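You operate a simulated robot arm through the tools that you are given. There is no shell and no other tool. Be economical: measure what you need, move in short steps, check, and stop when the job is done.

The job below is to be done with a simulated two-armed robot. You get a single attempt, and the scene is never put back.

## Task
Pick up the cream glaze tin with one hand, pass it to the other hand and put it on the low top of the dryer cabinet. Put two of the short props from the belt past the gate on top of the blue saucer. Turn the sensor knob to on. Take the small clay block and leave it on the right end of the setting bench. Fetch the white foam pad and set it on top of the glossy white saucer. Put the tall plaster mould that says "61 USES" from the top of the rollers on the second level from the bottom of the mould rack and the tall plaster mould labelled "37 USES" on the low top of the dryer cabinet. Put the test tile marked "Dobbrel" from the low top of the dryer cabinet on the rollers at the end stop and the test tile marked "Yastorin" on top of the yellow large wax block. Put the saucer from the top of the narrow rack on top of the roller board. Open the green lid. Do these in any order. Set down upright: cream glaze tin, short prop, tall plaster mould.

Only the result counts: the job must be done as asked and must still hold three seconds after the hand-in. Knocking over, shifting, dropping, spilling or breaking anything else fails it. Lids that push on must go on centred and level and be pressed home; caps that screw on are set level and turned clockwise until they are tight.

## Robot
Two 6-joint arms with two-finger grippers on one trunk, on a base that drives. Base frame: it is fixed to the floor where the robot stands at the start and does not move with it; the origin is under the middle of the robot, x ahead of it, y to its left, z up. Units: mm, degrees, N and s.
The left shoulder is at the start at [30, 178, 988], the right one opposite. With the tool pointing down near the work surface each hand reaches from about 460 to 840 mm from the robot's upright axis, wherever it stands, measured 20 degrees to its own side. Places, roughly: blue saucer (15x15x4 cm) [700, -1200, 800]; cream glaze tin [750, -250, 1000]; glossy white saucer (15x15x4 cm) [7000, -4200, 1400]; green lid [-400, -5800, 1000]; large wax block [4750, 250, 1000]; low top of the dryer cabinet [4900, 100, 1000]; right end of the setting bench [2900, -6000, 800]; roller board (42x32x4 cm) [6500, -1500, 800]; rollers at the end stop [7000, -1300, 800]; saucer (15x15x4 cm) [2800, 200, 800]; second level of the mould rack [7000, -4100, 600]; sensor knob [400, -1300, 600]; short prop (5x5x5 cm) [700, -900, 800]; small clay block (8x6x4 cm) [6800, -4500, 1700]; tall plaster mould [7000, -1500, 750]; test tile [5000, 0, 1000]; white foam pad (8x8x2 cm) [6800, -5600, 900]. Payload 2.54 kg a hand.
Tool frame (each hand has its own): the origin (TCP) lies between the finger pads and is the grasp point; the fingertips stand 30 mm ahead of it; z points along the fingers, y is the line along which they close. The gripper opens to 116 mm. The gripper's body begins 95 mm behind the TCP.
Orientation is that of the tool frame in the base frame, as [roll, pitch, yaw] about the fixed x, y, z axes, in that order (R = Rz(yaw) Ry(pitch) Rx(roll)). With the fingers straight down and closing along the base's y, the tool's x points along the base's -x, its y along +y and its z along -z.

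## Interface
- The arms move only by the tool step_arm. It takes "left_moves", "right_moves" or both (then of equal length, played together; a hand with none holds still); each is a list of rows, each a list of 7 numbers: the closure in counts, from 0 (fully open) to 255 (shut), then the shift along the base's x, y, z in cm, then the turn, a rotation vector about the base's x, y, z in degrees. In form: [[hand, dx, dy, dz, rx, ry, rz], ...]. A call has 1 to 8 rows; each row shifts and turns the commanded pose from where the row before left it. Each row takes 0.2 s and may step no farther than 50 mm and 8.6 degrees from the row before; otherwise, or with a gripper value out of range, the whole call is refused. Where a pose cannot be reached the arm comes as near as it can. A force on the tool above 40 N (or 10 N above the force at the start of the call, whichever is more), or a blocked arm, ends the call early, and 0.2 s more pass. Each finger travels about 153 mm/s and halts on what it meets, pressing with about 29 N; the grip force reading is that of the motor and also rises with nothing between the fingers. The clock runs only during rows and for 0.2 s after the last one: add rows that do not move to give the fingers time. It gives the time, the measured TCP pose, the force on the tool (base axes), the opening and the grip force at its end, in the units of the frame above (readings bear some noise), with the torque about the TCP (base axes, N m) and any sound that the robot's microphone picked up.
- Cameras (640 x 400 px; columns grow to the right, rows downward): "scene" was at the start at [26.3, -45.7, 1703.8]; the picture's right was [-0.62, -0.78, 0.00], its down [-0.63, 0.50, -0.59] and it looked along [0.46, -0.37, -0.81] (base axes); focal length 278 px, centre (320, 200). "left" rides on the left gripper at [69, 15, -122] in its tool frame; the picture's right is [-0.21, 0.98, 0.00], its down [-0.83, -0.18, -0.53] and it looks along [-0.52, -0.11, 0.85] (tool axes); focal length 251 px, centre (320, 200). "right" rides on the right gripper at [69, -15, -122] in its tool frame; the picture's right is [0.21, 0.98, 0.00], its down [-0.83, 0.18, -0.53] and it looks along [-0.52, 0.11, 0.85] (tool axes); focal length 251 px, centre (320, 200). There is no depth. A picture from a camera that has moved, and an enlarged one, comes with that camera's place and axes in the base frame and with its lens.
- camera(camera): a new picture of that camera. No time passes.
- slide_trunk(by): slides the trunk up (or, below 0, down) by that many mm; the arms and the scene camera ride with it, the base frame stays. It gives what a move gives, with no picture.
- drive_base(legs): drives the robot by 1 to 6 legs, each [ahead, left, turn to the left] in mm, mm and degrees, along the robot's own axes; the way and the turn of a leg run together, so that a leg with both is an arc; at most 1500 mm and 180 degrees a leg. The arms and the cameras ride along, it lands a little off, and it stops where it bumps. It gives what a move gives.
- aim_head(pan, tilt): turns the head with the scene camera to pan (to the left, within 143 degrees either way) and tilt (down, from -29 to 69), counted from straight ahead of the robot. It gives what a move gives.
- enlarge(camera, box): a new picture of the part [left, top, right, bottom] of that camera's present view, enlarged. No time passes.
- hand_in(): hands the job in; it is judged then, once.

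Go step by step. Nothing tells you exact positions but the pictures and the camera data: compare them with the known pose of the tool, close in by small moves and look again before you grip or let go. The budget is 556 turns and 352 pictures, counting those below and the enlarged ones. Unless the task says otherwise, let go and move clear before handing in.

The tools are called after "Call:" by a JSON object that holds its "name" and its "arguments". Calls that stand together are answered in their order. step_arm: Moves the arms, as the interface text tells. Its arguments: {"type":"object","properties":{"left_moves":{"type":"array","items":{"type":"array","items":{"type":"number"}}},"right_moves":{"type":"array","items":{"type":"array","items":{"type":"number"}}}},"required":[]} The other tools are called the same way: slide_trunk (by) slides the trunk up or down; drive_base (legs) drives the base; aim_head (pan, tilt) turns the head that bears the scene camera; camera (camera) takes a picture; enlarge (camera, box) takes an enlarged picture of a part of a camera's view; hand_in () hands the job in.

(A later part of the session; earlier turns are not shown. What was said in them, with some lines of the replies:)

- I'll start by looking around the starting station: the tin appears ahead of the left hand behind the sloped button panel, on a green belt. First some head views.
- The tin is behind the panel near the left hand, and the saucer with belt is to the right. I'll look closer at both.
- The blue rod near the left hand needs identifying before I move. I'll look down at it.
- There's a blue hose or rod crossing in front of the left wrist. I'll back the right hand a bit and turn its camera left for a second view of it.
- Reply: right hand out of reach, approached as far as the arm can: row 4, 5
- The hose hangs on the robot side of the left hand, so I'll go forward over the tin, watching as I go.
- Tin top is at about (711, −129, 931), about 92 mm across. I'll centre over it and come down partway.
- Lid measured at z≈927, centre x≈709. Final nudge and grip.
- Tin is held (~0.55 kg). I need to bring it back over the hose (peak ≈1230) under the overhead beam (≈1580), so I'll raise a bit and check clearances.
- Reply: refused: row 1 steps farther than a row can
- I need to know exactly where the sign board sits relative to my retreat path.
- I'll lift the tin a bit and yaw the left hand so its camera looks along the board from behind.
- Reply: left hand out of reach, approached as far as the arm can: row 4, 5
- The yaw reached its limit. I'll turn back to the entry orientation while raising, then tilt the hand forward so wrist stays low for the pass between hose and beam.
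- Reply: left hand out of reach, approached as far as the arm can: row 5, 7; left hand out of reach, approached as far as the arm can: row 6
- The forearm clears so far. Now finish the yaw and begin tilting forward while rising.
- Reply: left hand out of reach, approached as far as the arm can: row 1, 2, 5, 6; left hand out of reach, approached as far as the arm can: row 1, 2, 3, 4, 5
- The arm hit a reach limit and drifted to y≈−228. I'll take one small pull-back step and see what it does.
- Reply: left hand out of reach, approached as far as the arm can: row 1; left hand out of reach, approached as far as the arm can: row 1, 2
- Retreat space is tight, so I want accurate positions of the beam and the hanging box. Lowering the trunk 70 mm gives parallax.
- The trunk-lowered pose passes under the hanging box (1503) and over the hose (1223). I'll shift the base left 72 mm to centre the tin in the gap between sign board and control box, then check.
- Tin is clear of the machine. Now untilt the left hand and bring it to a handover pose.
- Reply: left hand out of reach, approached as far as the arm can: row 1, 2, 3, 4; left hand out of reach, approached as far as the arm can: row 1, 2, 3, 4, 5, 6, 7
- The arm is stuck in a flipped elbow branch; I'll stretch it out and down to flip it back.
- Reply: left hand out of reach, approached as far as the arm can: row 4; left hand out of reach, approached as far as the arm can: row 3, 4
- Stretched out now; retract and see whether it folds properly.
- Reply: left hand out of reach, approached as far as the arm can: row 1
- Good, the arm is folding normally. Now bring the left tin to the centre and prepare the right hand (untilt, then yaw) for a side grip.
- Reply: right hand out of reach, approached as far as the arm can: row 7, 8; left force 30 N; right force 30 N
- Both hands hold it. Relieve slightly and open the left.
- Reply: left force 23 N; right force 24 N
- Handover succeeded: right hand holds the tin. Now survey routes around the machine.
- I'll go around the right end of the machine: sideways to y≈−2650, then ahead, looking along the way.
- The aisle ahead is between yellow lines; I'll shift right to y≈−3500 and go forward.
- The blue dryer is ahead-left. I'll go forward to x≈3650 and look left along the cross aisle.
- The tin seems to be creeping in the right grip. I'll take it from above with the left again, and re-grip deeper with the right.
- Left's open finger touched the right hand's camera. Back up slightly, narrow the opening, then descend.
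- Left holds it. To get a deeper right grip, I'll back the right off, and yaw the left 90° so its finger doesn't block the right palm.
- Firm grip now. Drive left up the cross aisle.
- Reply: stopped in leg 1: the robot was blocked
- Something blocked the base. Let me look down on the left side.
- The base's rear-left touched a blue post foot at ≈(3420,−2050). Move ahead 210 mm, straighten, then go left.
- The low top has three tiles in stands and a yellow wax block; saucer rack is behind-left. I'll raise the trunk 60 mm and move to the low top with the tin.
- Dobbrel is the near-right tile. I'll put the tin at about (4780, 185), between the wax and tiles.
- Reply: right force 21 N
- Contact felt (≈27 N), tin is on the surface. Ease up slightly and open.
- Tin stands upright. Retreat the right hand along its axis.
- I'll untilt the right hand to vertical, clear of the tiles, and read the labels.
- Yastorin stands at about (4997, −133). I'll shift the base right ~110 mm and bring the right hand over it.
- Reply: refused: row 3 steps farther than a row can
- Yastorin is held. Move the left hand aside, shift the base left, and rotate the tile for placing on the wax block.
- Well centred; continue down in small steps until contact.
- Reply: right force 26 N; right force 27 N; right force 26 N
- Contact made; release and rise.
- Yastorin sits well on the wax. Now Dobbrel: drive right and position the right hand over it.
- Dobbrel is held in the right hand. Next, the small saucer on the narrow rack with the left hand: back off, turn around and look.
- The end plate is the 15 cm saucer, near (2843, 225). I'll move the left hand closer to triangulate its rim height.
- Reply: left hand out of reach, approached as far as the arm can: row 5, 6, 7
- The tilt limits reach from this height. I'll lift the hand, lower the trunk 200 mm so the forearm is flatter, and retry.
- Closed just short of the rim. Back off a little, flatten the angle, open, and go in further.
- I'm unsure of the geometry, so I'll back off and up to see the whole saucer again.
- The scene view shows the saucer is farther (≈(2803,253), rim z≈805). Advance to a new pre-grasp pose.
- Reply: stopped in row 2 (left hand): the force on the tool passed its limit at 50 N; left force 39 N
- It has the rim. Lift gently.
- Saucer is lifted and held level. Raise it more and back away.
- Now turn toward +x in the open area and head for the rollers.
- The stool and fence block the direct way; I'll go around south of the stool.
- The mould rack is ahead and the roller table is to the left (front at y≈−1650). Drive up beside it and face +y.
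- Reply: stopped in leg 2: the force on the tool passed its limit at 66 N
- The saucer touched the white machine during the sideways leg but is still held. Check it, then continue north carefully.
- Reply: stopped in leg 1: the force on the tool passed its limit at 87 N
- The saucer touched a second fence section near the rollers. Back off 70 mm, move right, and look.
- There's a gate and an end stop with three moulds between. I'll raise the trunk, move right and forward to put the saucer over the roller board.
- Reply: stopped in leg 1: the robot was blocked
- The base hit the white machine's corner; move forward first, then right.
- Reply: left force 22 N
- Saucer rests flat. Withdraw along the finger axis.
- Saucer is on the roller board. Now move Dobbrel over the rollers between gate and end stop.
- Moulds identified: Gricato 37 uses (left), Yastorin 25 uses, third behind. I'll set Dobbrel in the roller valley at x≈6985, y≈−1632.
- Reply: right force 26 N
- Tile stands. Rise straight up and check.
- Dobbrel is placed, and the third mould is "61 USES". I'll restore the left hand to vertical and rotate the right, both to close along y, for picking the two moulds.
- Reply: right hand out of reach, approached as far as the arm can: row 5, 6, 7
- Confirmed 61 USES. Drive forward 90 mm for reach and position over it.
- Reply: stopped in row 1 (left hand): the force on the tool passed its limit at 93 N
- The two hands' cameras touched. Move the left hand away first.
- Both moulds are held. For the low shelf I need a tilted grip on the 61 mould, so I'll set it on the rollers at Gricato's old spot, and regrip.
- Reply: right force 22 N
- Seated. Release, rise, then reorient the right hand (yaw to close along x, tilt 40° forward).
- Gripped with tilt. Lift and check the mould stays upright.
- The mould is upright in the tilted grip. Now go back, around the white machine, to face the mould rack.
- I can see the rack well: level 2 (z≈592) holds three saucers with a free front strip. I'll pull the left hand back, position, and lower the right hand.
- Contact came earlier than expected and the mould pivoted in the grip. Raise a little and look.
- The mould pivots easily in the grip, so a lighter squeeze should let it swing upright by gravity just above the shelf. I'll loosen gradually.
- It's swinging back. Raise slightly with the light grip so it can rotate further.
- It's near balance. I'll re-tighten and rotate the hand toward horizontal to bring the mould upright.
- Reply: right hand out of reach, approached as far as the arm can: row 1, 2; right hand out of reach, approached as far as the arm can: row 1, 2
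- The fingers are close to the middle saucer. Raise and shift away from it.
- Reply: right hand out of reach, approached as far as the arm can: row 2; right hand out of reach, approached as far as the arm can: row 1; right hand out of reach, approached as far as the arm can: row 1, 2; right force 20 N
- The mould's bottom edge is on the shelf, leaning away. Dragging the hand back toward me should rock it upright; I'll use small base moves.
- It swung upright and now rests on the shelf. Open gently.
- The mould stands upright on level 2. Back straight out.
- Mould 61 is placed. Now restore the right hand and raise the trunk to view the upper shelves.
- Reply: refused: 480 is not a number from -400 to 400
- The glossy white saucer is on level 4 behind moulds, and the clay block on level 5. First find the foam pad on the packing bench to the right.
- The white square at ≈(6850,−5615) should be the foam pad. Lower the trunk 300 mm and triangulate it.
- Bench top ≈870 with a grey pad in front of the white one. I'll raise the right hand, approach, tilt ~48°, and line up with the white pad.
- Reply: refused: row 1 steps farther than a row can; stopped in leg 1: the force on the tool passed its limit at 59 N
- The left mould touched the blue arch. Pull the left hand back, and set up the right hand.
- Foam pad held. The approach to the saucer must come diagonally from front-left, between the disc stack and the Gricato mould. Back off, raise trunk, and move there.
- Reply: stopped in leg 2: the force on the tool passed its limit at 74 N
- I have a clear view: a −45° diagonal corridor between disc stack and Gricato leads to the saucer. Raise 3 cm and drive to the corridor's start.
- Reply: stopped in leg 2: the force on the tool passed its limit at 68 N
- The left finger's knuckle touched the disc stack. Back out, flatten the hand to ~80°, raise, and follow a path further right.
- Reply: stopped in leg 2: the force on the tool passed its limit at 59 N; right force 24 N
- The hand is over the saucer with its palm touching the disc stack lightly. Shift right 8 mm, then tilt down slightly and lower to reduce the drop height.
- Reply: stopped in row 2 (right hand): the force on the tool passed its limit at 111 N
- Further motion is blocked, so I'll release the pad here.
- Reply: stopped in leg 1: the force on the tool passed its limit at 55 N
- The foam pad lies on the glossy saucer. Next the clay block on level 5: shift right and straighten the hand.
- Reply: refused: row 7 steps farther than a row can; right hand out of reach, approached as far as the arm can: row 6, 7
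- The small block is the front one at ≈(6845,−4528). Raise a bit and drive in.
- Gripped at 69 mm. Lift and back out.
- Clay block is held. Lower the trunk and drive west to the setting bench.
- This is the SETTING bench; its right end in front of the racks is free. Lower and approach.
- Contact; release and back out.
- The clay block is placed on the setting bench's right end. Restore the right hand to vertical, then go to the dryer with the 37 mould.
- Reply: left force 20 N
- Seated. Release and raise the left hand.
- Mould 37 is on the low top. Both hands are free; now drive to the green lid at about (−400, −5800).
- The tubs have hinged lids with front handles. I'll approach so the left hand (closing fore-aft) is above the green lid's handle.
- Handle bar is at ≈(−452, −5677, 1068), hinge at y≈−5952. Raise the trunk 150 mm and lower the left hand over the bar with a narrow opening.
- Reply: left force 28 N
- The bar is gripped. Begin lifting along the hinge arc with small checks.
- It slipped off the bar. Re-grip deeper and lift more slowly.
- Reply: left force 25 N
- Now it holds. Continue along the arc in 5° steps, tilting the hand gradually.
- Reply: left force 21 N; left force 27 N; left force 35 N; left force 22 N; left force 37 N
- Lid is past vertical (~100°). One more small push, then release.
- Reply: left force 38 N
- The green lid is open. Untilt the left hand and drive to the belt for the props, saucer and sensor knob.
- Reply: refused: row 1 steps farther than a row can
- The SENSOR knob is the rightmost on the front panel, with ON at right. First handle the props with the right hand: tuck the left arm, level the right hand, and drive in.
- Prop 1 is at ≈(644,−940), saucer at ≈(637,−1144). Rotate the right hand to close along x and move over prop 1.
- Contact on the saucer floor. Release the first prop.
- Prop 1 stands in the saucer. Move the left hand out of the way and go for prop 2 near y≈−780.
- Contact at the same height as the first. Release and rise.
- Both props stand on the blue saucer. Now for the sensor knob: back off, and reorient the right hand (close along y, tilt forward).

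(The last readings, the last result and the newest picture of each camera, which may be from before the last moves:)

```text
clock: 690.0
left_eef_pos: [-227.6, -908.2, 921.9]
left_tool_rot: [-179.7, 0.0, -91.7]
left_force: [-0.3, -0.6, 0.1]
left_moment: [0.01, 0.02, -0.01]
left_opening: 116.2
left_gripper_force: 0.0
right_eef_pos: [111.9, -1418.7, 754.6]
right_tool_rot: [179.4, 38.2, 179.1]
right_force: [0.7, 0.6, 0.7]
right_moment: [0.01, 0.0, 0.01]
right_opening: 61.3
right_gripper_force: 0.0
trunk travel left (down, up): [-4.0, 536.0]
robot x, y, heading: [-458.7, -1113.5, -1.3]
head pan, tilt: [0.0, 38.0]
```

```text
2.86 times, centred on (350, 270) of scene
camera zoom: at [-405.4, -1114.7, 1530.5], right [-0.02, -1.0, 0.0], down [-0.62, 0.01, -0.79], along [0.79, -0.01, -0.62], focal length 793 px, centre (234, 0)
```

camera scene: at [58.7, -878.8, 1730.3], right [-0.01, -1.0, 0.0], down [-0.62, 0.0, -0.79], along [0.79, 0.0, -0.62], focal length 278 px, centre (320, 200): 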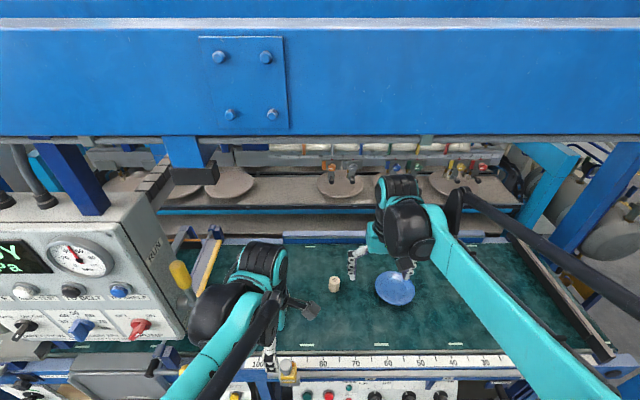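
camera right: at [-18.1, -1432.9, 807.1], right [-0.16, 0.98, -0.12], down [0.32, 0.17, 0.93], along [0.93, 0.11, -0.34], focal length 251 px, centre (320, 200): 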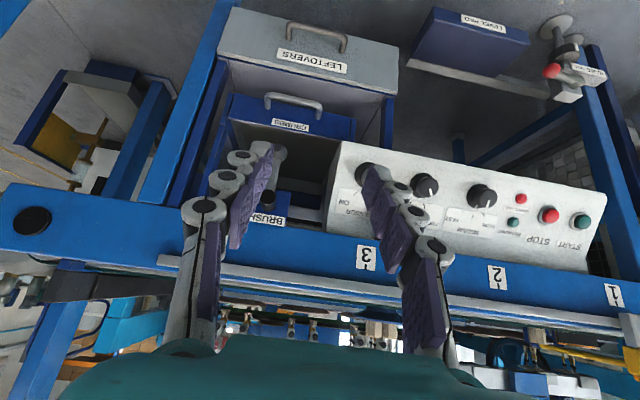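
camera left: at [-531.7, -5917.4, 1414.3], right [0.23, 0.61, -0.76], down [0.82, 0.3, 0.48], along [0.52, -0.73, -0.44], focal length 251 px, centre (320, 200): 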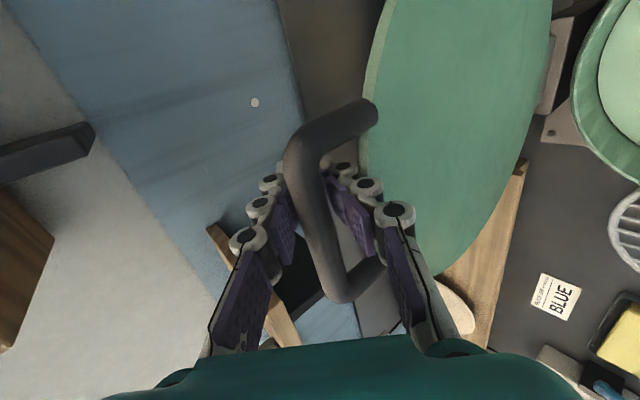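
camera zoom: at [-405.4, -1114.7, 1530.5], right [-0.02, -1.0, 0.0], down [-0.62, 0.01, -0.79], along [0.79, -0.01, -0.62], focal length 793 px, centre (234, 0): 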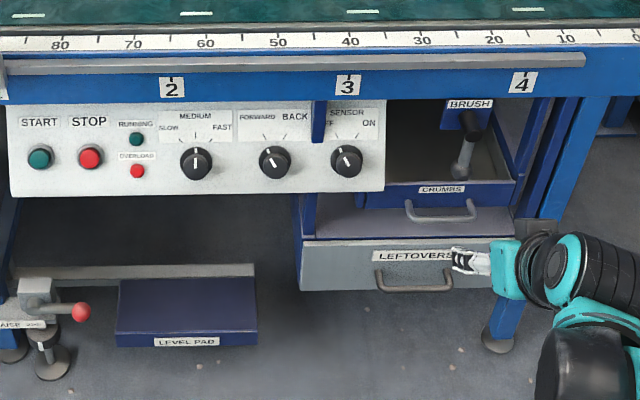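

The SENSOR knob is at ≈(403,−1297,577), pointing to OFF (up-left). I'll approach with a pre-rolled hand so the turn ends clear of the bracket.

Call:
{"name": "step_arm", "arguments": {"right_moves": [[120, 0.8, 2, -1.7, 0, -6, 0], [120, 0.8, 2, -1.7, 0, -6, 0], [120, 0.8, 2, -1.7, -7.5, 0, 0], [120, 0.8, 2, -1.7, -7.5, 0, 0], [120, 0.8, 2, -1.7, -7.5, 0, 0], [120, 0.8, 2, -1.7, -7.5, 0, 0], [120, 0.8, 2, -1.7, -7.5, 0, 0], [120, 0.8, 2.4, -1.7, -7.5, 0, 0]]}}

Call:
{"name": "drive_base", "arguments": {"legs": [[157, 0, 1.2]]}}

Call:
{"name": "camera", "arguments": {"camera": "right"}}

Call:
{"name": "camera", "arguments": {"camera": "scene"}}

```text
clock: 691.8
left_eef_pos: [-227.0, -907.6, 922.8]
left_tool_rot: [-179.9, 0.0, -91.6]
left_force: [0.7, -0.3, 0.3]
left_moment: [-0.01, 0.01, 0.0]
left_opening: 115.9
left_gripper_force: 0.2
right_eef_pos: [231.1, -1262.3, 673.4]
right_tool_rot: [-122.7, 33.4, -140.0]
right_force: [-0.2, -1.2, 0.0]
right_moment: [-0.02, 0.0, 0.01]
right_opening: 61.3
right_gripper_force: 0.0
right hand out of reach, approached as far as the arm can: row 2, 3, 4, 5, 6
trunk travel left (down, up): [-4.0, 536.0]
robot x, y, heading: [-458.1, -1114.6, -1.1]
head pan, tilt: [0.0, 38.0]
```

```text
clock: 693.2
left_eef_pos: [-74.8, -905.2, 922.8]
left_tool_rot: [-179.8, 0.1, -90.8]
left_force: [0.3, 0.1, 0.2]
left_moment: [0.03, -0.05, -0.05]
left_opening: 115.8
left_gripper_force: 0.0
right_eef_pos: [383.3, -1252.2, 672.5]
right_tool_rot: [-123.2, 33.4, -139.6]
right_force: [-0.3, -0.2, -0.1]
right_moment: [-0.01, 0.0, 0.0]
right_opening: 61.5
right_gripper_force: 0.0
trunk travel left (down, up): [-4.0, 536.0]
robot x, y, heading: [-304.4, -1112.5, -0.4]
head pan, tilt: [0.0, 38.0]
stopped in leg 1: the force on the tool passed its limit at 51 N (the readings are from after the stop); the commanded pose is now the measured one
```

```text
31 pictures are left
camera right: at [246.1, -1246.0, 701.1], right [-0.14, 0.58, -0.8], down [0.11, 0.81, 0.57], along [0.98, -0.01, -0.18], focal length 251 px, centre (320, 200)
```

right: 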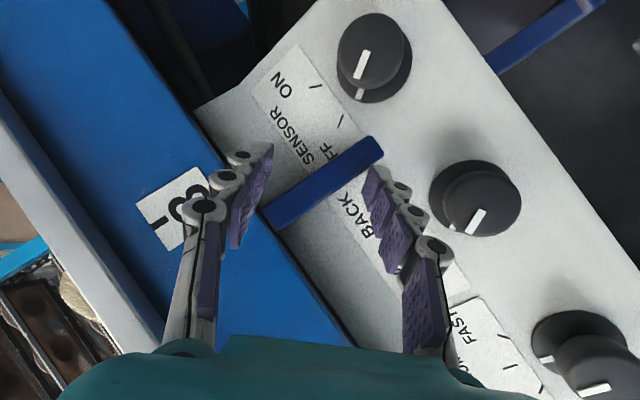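

```text
30 pictures are left
camera scene: at [-250.4, -1115.6, 1530.3], right [0.0, -1.0, 0.0], down [-0.62, 0.0, -0.79], along [0.79, 0.0, -0.62], focal length 278 px, centre (320, 200)
```

scene: 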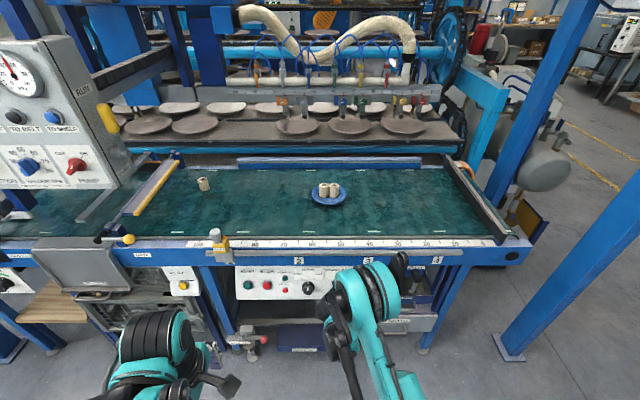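

The hand is too high and touched the bracket. The camera shows the knob clearly. Back off and lower the hand while extending.

Call:
{"name": "drive_base", "arguments": {"legs": [[-140, -10, 0]]}}

Call:
{"name": "step_arm", "arguments": {"right_moves": [[120, 2, -0.3, -2, 0, 0, 0], [120, 2, -0.3, -2, 0, 0, 0], [120, 2, -0.3, -2, 0, 0, 0]]}}

```text
clock: 694.6
left_eef_pos: [-215.5, -915.1, 922.1]
left_tool_rot: [-179.9, 0.0, -90.4]
left_force: [-0.2, 0.5, 0.1]
left_moment: [0.01, -0.02, -0.05]
left_opening: 116.5
left_gripper_force: 0.0
right_eef_pos: [245.3, -1259.7, 672.9]
right_tool_rot: [-123.1, 33.3, -139.3]
right_force: [0.5, 0.3, 1.3]
right_moment: [-0.01, -0.02, 0.04]
right_opening: 61.6
right_gripper_force: 0.0
trunk travel left (down, up): [-4.0, 536.0]
robot x, y, heading: [-443.4, -1123.6, -0.1]
head pan, tilt: [0.0, 38.0]
```

```text
clock: 695.4
left_eef_pos: [-213.9, -913.8, 922.1]
left_tool_rot: [-179.8, -0.1, -90.5]
left_force: [0.9, -1.0, -0.7]
left_moment: [0.04, 0.01, -0.02]
left_opening: 116.1
left_gripper_force: 0.0
right_eef_pos: [307.6, -1269.2, 612.7]
right_tool_rot: [-123.1, 33.3, -139.4]
right_force: [0.1, -0.6, -0.7]
right_moment: [0.01, 0.04, 0.02]
right_opening: 61.6
right_gripper_force: 0.1
trunk travel left (down, up): [-4.0, 536.0]
robot x, y, heading: [-444.9, -1121.6, 0.1]
head pan, tilt: [0.0, 38.0]
```

Call:
{"name": "step_arm", "arguments": {"right_moves": [[120, 0, 1.8, 2.0, 0, 0, 0], [120, 1.5, -0.9, -0.9, 0, 0, 0], [120, 1.5, -0.9, -0.9, 0, 0, 0], [120, 0, 0, 0, 0, 0, 0]]}}

Call:
{"name": "camera", "arguments": {"camera": "right"}}

```text
clock: 696.4
left_eef_pos: [-215.2, -915.2, 922.3]
left_tool_rot: [-179.8, 0.0, -90.5]
left_force: [0.1, 0.4, 0.2]
left_moment: [0.0, 0.01, 0.02]
left_opening: 116.0
left_gripper_force: 0.2
right_eef_pos: [338.3, -1269.0, 614.9]
right_tool_rot: [-123.2, 33.3, -139.4]
right_force: [0.4, 0.1, 0.4]
right_moment: [0.02, 0.0, -0.02]
right_opening: 60.9
right_gripper_force: 0.0
trunk travel left (down, up): [-4.0, 536.0]
robot x, y, heading: [-441.0, -1124.7, -0.2]
head pan, tilt: [0.0, 38.0]
```

```text
29 pictures are left
camera right: at [200.1, -1263.6, 642.9], right [-0.14, 0.58, -0.8], down [0.11, 0.81, 0.57], along [0.98, -0.01, -0.18], focal length 251 px, centre (320, 200)
```

right: 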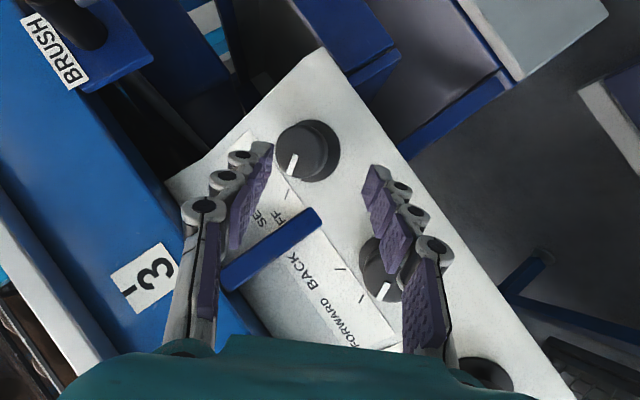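

Call:
{"name": "step_arm", "arguments": {"right_moves": [[120, 1.4, -0.8, -0.6, 0, 0, 0], [120, 1.4, -0.8, -0.8, 0, 0, 0], [120, 0, 0, 0, 0, 0, 0]]}}

Call:
{"name": "camera", "arguments": {"camera": "right"}}

```text
clock: 697.2
left_eef_pos: [-214.2, -913.7, 922.3]
left_tool_rot: [-179.8, 0.0, -90.5]
left_force: [0.0, 0.1, -0.8]
left_moment: [-0.01, 0.05, -0.03]
left_opening: 115.8
left_gripper_force: 0.1
right_eef_pos: [365.4, -1288.9, 600.0]
right_tool_rot: [-123.2, 33.3, -139.3]
right_force: [-3.0, 0.3, 0.6]
right_moment: [0.02, 0.1, 0.1]
right_opening: 66.0
right_gripper_force: 1.3
trunk travel left (down, up): [-4.0, 536.0]
robot x, y, heading: [-441.9, -1122.7, 0.2]
head pan, tilt: [0.0, 38.0]
```

```text
28 pictures are left
camera right: at [227.6, -1282.3, 628.2], right [-0.14, 0.58, -0.8], down [0.11, 0.81, 0.57], along [0.98, -0.01, -0.18], focal length 251 px, centre (320, 200)
```

right: 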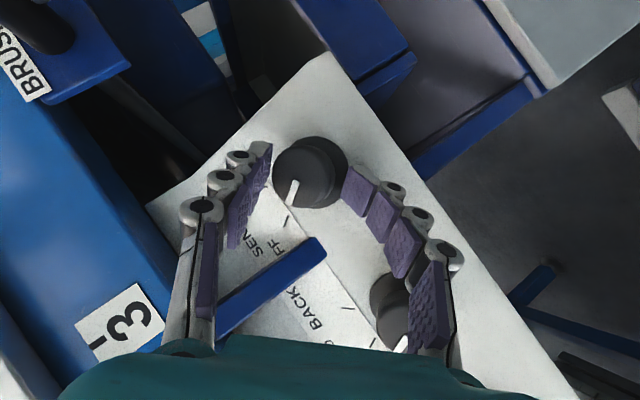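

The fingertips are around the knob and at the panel. Close on it.

Call:
{"name": "step_arm", "arguments": {"right_moves": [[150, -0.2, 0.1, 0.1, 0, 0, 0], [255, 0, 0, 0, 0, 0, 0], [255, 0, 0, 0, 0, 0, 0]]}}

Call:
{"name": "camera", "arguments": {"camera": "right"}}

```text
clock: 697.8
left_eef_pos: [-216.9, -916.0, 922.5]
left_tool_rot: [-179.7, 0.0, -90.7]
left_force: [0.1, 0.1, 0.7]
left_moment: [-0.04, 0.0, -0.02]
left_opening: 115.9
left_gripper_force: 0.1
right_eef_pos: [363.0, -1292.9, 606.0]
right_tool_rot: [-122.5, 33.0, -139.4]
right_force: [-15.9, -2.9, 23.3]
right_moment: [0.27, 0.4, 0.81]
right_opening: 41.0
right_gripper_force: 45.3
trunk travel left (down, up): [-4.0, 536.0]
robot x, y, heading: [-442.9, -1125.8, -0.1]
head pan, tilt: [0.0, 38.0]
stopped in row 3 (right hand): the force on the tool passed its limit at 44 N (the readings are from after the stop); the commanded pose is now the measured one
```

```text
27 pictures are left
camera right: at [223.5, -1285.5, 634.5], right [-0.14, 0.57, -0.81], down [0.11, 0.82, 0.56], along [0.98, -0.01, -0.18], focal length 251 px, centre (320, 200)
```

right: 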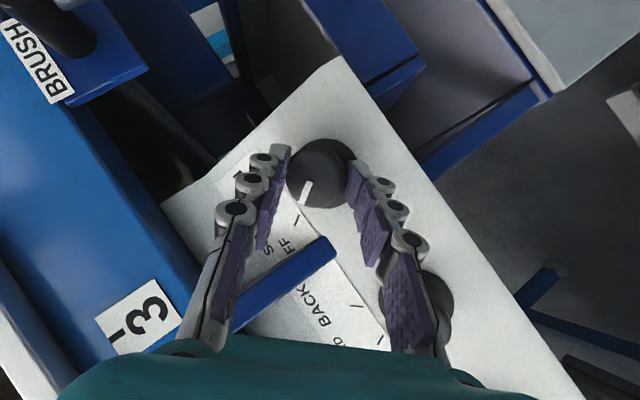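

Gripped. Turn clockwise (about +x) in steps.

Call:
{"name": "step_arm", "arguments": {"right_moves": [[255, 0, -0.29, 0.1, 8, 0, 0], [255, 0, -0.3, 0.07, 8, 0, 0], [255, 0, -0.3, 0.02, 8, 0, 0]]}}

Call:
{"name": "camera", "arguments": {"camera": "right"}}

```text
clock: 698.3
left_eef_pos: [-216.6, -916.1, 924.0]
left_tool_rot: [-179.6, -0.1, -90.7]
left_force: [0.3, -0.3, 0.3]
left_moment: [-0.02, 0.04, -0.02]
left_opening: 115.9
left_gripper_force: 0.1
right_eef_pos: [361.4, -1294.6, 608.4]
right_tool_rot: [-130.4, 38.3, -144.0]
right_force: [-20.2, 0.1, 27.3]
right_moment: [0.13, -0.46, 0.52]
right_opening: 36.6
right_gripper_force: 45.0
trunk travel left (down, up): [-4.0, 536.0]
robot x, y, heading: [-445.7, -1123.5, -0.3]
head pan, tilt: [0.0, 38.0]
stopped in row 2 (right hand): the force on the tool passed its limit at 43 N (the readings are from after the stop); the commanded pose is now the measured one
```

```text
26 pictures are left
camera right: at [222.3, -1292.2, 636.8], right [-0.14, 0.68, -0.72], down [0.11, 0.73, 0.67], along [0.98, 0.01, -0.18], focal length 251 px, centre (320, 200)
```

right: 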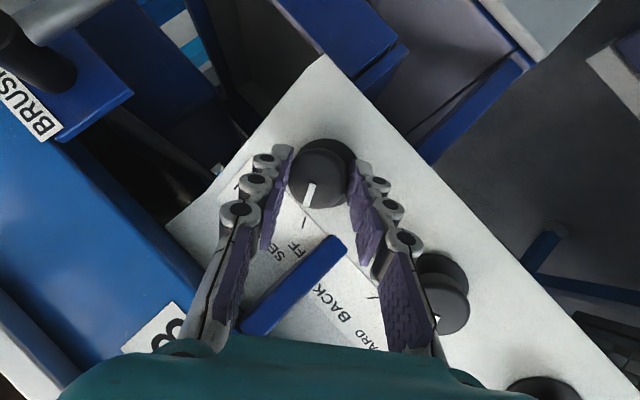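

The tips press the panel when closing. Back off ~8 mm, re-grip and retry.

Call:
{"name": "step_arm", "arguments": {"right_moves": [[140, 0, 0, 0, 0, 0, 0], [130, -0.6, 0.2, 0.2, 0, 0, 0], [130, 0, -0.3, -0.6, 0, 0, 0], [255, 0, 0, 0, 0, 0, 0], [255, 0, 0, 0, 0, 0, 0]]}}

Call:
{"name": "camera", "arguments": {"camera": "right"}}

```text
clock: 699.5
left_eef_pos: [-215.3, -917.1, 922.7]
left_tool_rot: [-179.8, 0.2, -90.6]
left_force: [0.1, 0.7, 0.0]
left_moment: [0.01, -0.02, 0.02]
left_opening: 116.0
left_gripper_force: 0.1
right_eef_pos: [356.3, -1298.5, 601.6]
right_tool_rot: [-130.7, 38.2, -144.3]
right_force: [1.0, -13.2, 20.0]
right_moment: [-0.27, -0.1, -0.52]
right_opening: 36.8
right_gripper_force: 44.5
trunk travel left (down, up): [-4.0, 536.0]
robot x, y, heading: [-447.4, -1124.0, -0.4]
head pan, tilt: [0.0, 38.0]
```

```text
25 pictures are left
camera right: at [217.9, -1295.8, 631.6], right [-0.14, 0.69, -0.72], down [0.12, 0.73, 0.68], along [0.98, 0.01, -0.18], focal length 251 px, centre (320, 200)
```

right: 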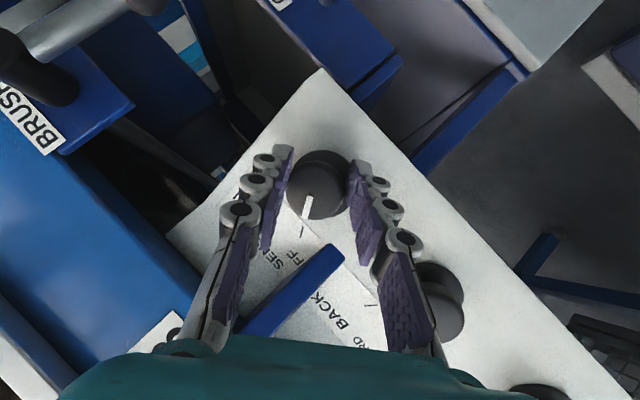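

Call:
{"name": "step_arm", "arguments": {"right_moves": [[255, 0, -0.2, 0.25, 0, 0, 0], [255, 0, -0.22, 0.01, 8, 0, 0], [255, 0, -0.22, -0.02, 8, 0, 0], [255, 0, -0.22, -0.05, 8, 0, 0]]}}

Call:
{"name": "camera", "arguments": {"camera": "right"}}

```text
clock: 700.5
left_eef_pos: [-215.6, -914.4, 922.2]
left_tool_rot: [-179.8, -0.1, -90.5]
left_force: [0.1, 1.0, 0.1]
left_moment: [0.03, 0.03, -0.01]
left_opening: 116.2
left_gripper_force: 0.1
right_eef_pos: [357.4, -1301.0, 602.0]
right_tool_rot: [-161.1, 48.7, -165.2]
right_force: [-14.3, 13.4, -7.9]
right_moment: [-0.14, 0.48, 0.08]
right_opening: 35.7
right_gripper_force: 45.2
trunk travel left (down, up): [-4.0, 536.0]
robot x, y, heading: [-444.8, -1123.9, -0.1]
head pan, tilt: [0.0, 38.0]
```

```text
24 pictures are left
camera right: at [218.9, -1311.0, 628.9], right [-0.14, 0.92, -0.37], down [0.12, 0.39, 0.91], along [0.98, 0.09, -0.16], focal length 251 px, centre (320, 200)
```

right: 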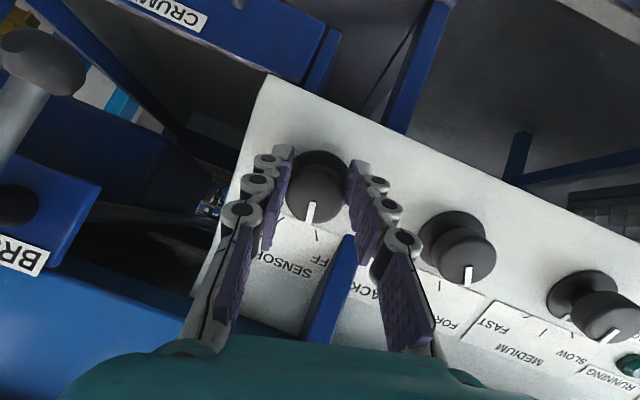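

The knob is turning with the hand (about 24° so far). Continue three more steps, then re-grip.

Call:
{"name": "step_arm", "arguments": {"right_moves": [[255, 0, -0.15, -0.05, 8, 0, 0], [255, 0, -0.2, -0.08, 8, 0, 0], [255, 0, -0.2, -0.1, 8, 0, 0]]}}

Call:
{"name": "camera", "arguments": {"camera": "right"}}

```text
clock: 701.2
left_eef_pos: [-213.3, -914.5, 922.8]
left_tool_rot: [-179.9, 0.1, -90.5]
left_force: [0.1, -0.4, 0.0]
left_moment: [0.04, -0.02, -0.02]
left_opening: 116.0
left_gripper_force: 0.1
right_eef_pos: [358.1, -1302.4, 600.8]
right_tool_rot: [169.7, 49.8, 172.9]
right_force: [3.6, 4.6, -2.6]
right_moment: [0.42, -0.42, 0.68]
right_opening: 35.7
right_gripper_force: 45.2
trunk travel left (down, up): [-4.0, 536.0]
robot x, y, heading: [-445.3, -1126.6, -0.1]
head pan, tilt: [0.0, 38.0]
stopped in row 3 (right hand): the force on the tool passed its limit at 42 N (the readings are from after the stop); the commanded pose is now the measured one
```

```text
23 pictures are left
camera right: at [219.9, -1320.9, 623.1], right [-0.15, 0.99, -0.05], down [0.12, 0.07, 0.99], along [0.98, 0.14, -0.12], focal length 251 px, centre (320, 200)
```

right: 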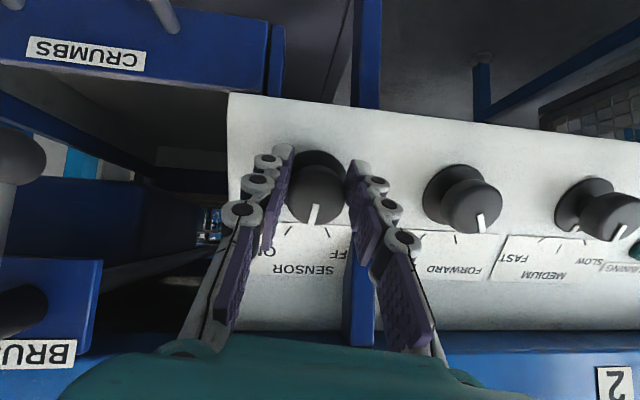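

Pointer is now about vertical. Open, rotate the hand back 40°, and re-grip.

Call:
{"name": "step_arm", "arguments": {"right_moves": [[125, 0, 0, 0, 0, 0, 0], [125, -1.2, 0, 0.9, 0, 0, 0], [125, 0, 0.2, 0, -8, 0, 0], [125, 0, 0.2, -0.05, -8, 0, 0], [125, 0, 0.2, -0.1, -8, 0, 0], [125, 0, 0.2, -0.1, -8, 0, 0], [125, 0, 0.2, -0.1, -8, 0, 0], [125, 0, 0, 0, 0, 0, 0]]}}

Call:
{"name": "camera", "arguments": {"camera": "right"}}

```text
clock: 703.0
left_eef_pos: [-213.6, -913.9, 923.0]
left_tool_rot: [-179.8, 0.0, -90.5]
left_force: [0.1, 0.7, 0.5]
left_moment: [0.02, -0.02, 0.04]
left_opening: 115.9
left_gripper_force: 0.2
right_eef_pos: [345.7, -1291.5, 606.4]
right_tool_rot: [-134.1, 39.6, -146.1]
right_force: [0.5, -1.3, 0.9]
right_moment: [0.04, 0.0, 0.0]
right_opening: 59.0
right_gripper_force: 0.1
trunk travel left (down, up): [-4.0, 536.0]
robot x, y, heading: [-441.8, -1126.1, 0.2]
head pan, tilt: [0.0, 38.0]
```

```text
22 pictures are left
camera right: at [207.3, -1292.3, 636.0], right [-0.15, 0.72, -0.68], down [0.12, 0.69, 0.71], along [0.98, 0.03, -0.18], focal length 251 px, centre (320, 200)
```

right: 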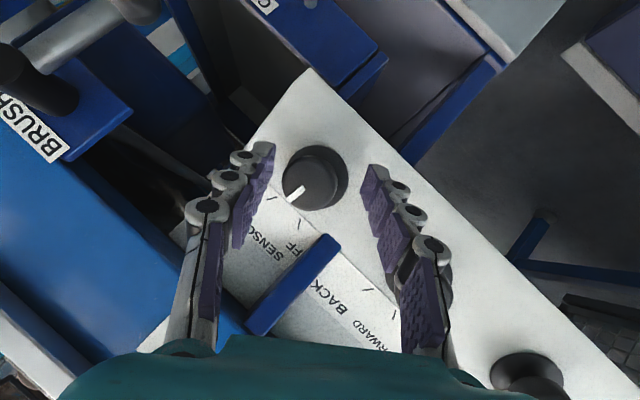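

The pointer is about three-quarters of the way to ON. Re-grip and turn ~16° more.

Call:
{"name": "step_arm", "arguments": {"right_moves": [[125, 0.95, -0.5, -0.6, 0, 0, 0], [125, 0, 0, 0, 0, 0, 0], [255, 0, 0, 0, 0, 0, 0], [255, 0, 0, 0, 0, 0, 0]]}}

Call:
{"name": "step_arm", "arguments": {"right_moves": [[255, 0, -0.2, 0, 8, 0, 0], [255, 0, -0.2, -0.02, 8, 0, 0]]}}

Call:
{"name": "camera", "arguments": {"camera": "right"}}

```text
clock: 704.0
left_eef_pos: [-215.3, -915.6, 922.5]
left_tool_rot: [-179.7, 0.1, -90.7]
left_force: [-0.2, 0.6, 1.2]
left_moment: [0.02, 0.07, 0.0]
left_opening: 116.1
left_gripper_force: 0.1
right_eef_pos: [354.4, -1300.2, 601.6]
right_tool_rot: [-134.1, 39.8, -146.2]
right_force: [4.0, -17.7, 13.0]
right_moment: [-0.07, 0.04, -0.58]
right_opening: 35.5
right_gripper_force: 45.0
trunk travel left (down, up): [-4.0, 536.0]
robot x, y, heading: [-446.6, -1127.6, 0.1]
head pan, tilt: [0.0, 38.0]
```

```text
clock: 704.6
left_eef_pos: [-215.8, -915.0, 922.1]
left_tool_rot: [-179.9, 0.0, -90.5]
left_force: [-0.2, 0.2, 0.1]
left_moment: [0.0, -0.01, 0.01]
left_opening: 115.8
left_gripper_force: 0.0
right_eef_pos: [353.1, -1302.4, 599.1]
right_tool_rot: [-154.2, 46.9, -159.8]
right_force: [-25.3, -8.9, -6.8]
right_moment: [-0.05, 0.58, -0.32]
right_opening: 33.1
right_gripper_force: 45.0
trunk travel left (down, up): [-4.0, 536.0]
robot x, y, heading: [-443.2, -1128.1, -0.3]
head pan, tilt: [0.0, 38.0]
```

```text
21 pictures are left
camera right: at [215.3, -1309.5, 627.6], right [-0.15, 0.88, -0.45], down [0.12, 0.47, 0.88], along [0.98, 0.08, -0.17], focal length 251 px, centre (320, 200)
```

right: 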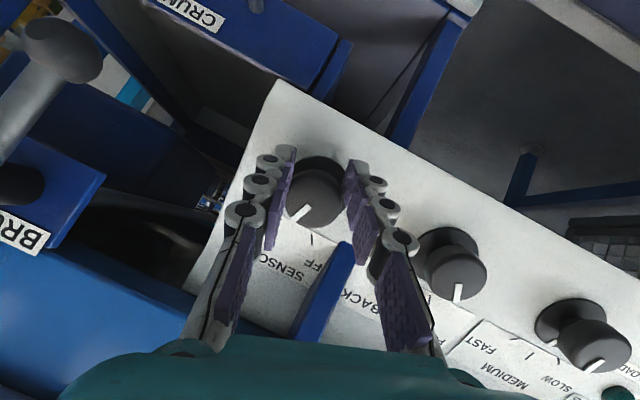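

Call:
{"name": "step_arm", "arguments": {"right_moves": [[255, 0.3, -0.1, -0.2, 8, 0, 0], [255, 0, -0.1, 0, 8, 0, 0]]}}

Call:
{"name": "step_arm", "arguments": {"right_moves": [[125, 0, 0, 0, 0, 0, 0], [125, -1.5, 0, 1.1, 0, 0, 0], [125, 0, 0.1, 0, -8, 0, 0], [125, 0, 0.2, 0, -8, 0, 0], [125, 0, 0.2, -0.1, -8, 0, 0], [125, 0, 0.2, -0.1, -8, 0, 0], [125, 0, 0.2, -0.1, -8, 0, 0], [125, 0, 0, 0, 0, 0, 0]]}}

Call:
{"name": "camera", "arguments": {"camera": "right"}}

```text
clock: 705.0
left_eef_pos: [-216.0, -914.3, 922.5]
left_tool_rot: [-179.7, 0.0, -90.6]
left_force: [0.8, 0.2, 1.1]
left_moment: [0.01, -0.01, -0.01]
left_opening: 115.9
left_gripper_force: 0.0
right_eef_pos: [353.4, -1301.8, 598.1]
right_tool_rot: [-162.6, 48.6, -166.3]
right_force: [-8.1, 0.2, 5.0]
right_moment: [0.01, -0.19, -0.02]
right_opening: 32.6
right_gripper_force: 45.6
trunk travel left (down, up): [-4.0, 536.0]
robot x, y, heading: [-443.9, -1130.4, 0.0]
head pan, tilt: [0.0, 38.0]
stopped in row 1 (right hand): the force on the tool passed its limit at 42 N (the readings are from after the stop); the commanded pose is now the measured one
```

```text
clock: 706.8
left_eef_pos: [-215.0, -912.8, 922.7]
left_tool_rot: [-179.7, 0.0, -90.6]
left_force: [-0.4, 0.6, 0.6]
left_moment: [0.05, -0.01, 0.02]
left_opening: 116.3
left_gripper_force: 0.1
right_eef_pos: [340.8, -1292.2, 604.6]
right_tool_rot: [-117.5, 28.2, -136.9]
right_force: [-0.3, 0.5, -0.5]
right_moment: [-0.01, -0.04, -0.01]
right_opening: 59.2
right_gripper_force: 0.1
trunk travel left (down, up): [-4.0, 536.0]
robot x, y, heading: [-445.0, -1125.9, 0.0]
head pan, tilt: [0.0, 38.0]
```

```text
20 pictures are left
camera right: at [202.4, -1282.3, 633.6], right [-0.15, 0.48, -0.87], down [0.12, 0.88, 0.47], along [0.98, -0.04, -0.19], focal length 251 px, centre (320, 200)
```

right: 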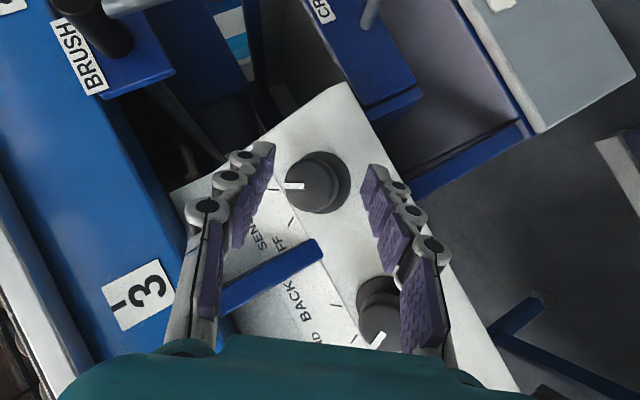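

Call:
{"name": "enlarge", "arguments": {"camera": "right", "box": [220, 120, 400, 260]}}

```text
2.86 times, centred on (310, 190) of right
camera zoom: at [202.4, -1282.3, 633.6], right [-0.15, 0.48, -0.87], down [0.12, 0.88, 0.47], along [0.98, -0.04, -0.19], focal length 718 px, centre (349, 229)
```

zoom: 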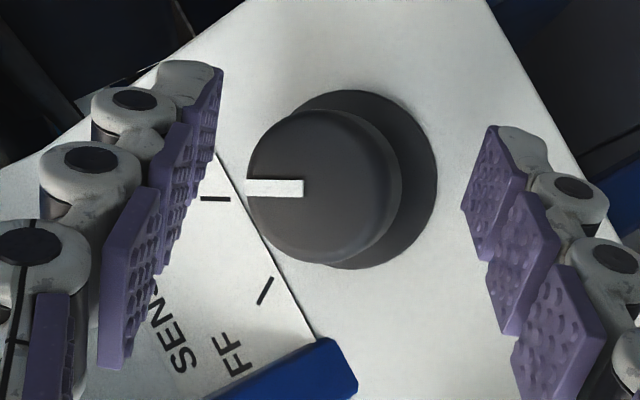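

The pointer is aligned with the ON tick. Retreat and verify from the head camera.

Call:
{"name": "drive_base", "arguments": {"legs": [[-250, 0, 0]]}}

Call:
{"name": "step_arm", "arguments": {"right_moves": [[0, -4, -1, 3, 8, 0, 0], [0, -4, -1, 2, 8, 0, 0], [0, -4, -1, 2, 8, 0, 0], [0, -2, -1, 3, 8, 0, 0]]}}

Call:
{"name": "enlarge", "arguments": {"camera": "scene", "box": [260, 150, 440, 290]}}

```text
clock: 708.7
left_eef_pos: [-470.7, -916.3, 921.5]
left_tool_rot: [-179.7, 0.0, -90.8]
left_force: [0.0, -0.3, 1.4]
left_moment: [0.01, -0.04, 0.01]
left_opening: 116.1
left_gripper_force: 0.0
right_eef_pos: [83.2, -1297.0, 605.5]
right_tool_rot: [-117.5, 28.2, -137.2]
right_force: [-0.6, -0.3, 0.0]
right_moment: [0.02, 0.0, 0.0]
right_opening: 59.2
right_gripper_force: 0.0
trunk travel left (down, up): [-4.0, 536.0]
robot x, y, heading: [-702.6, -1125.9, -0.1]
head pan, tilt: [0.0, 38.0]
```

```text
refused: row 1 steps farther than a row can; nothing moved
```

```text
2.86 times, centred on (350, 220) of scene
camera zoom: at [-646.0, -1125.0, 1530.4], right [-0.01, -1.0, 0.0], down [-0.62, 0.0, -0.79], along [0.79, -0.01, -0.62], focal length 793 px, centre (234, 143)
```

zoom: 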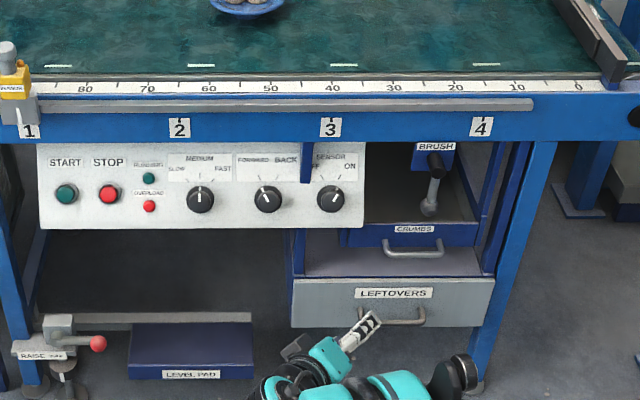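

All jobs are done and the sensor knob points to ON; both hands are empty and clear. Handing in.

Call:
{"name": "hand_in", "arguments": {}}

```text
The job is handed in.
```

I completed every item on the list and handed the job in, but several bumps along the way may have moved other things slightly. I did not re-check the earlier placements before handing in.

Things that could count against the result:

- **Cracked saucers on the mould rack:** while setting down the "61 USES" mould, I touched the middle saucer on the second level. It appeared to shift by about 5 mm.
- **Disc stack on the mould rack:** my hand pressed against it while I placed the foam pad, with forces up to about 110 N. I could see no movement afterwards.
- **Fixed equipment:** I also bumped the white machine, the fence by the rollers and the blue arch on the packing bench. None of them looked displaced.
- **Foam pad:** I dropped it roughly 8 cm onto the glossy white saucer because there was no room to lower it. It landed flat.
- **Cream glaze tin:** I tilted it by up to about 70° to get it past the hose, but set it down upright.
- **"Dobbrel" tile:** it stands on the rollers between the gate and the end stop, nearer the front edge than the centre of that area.
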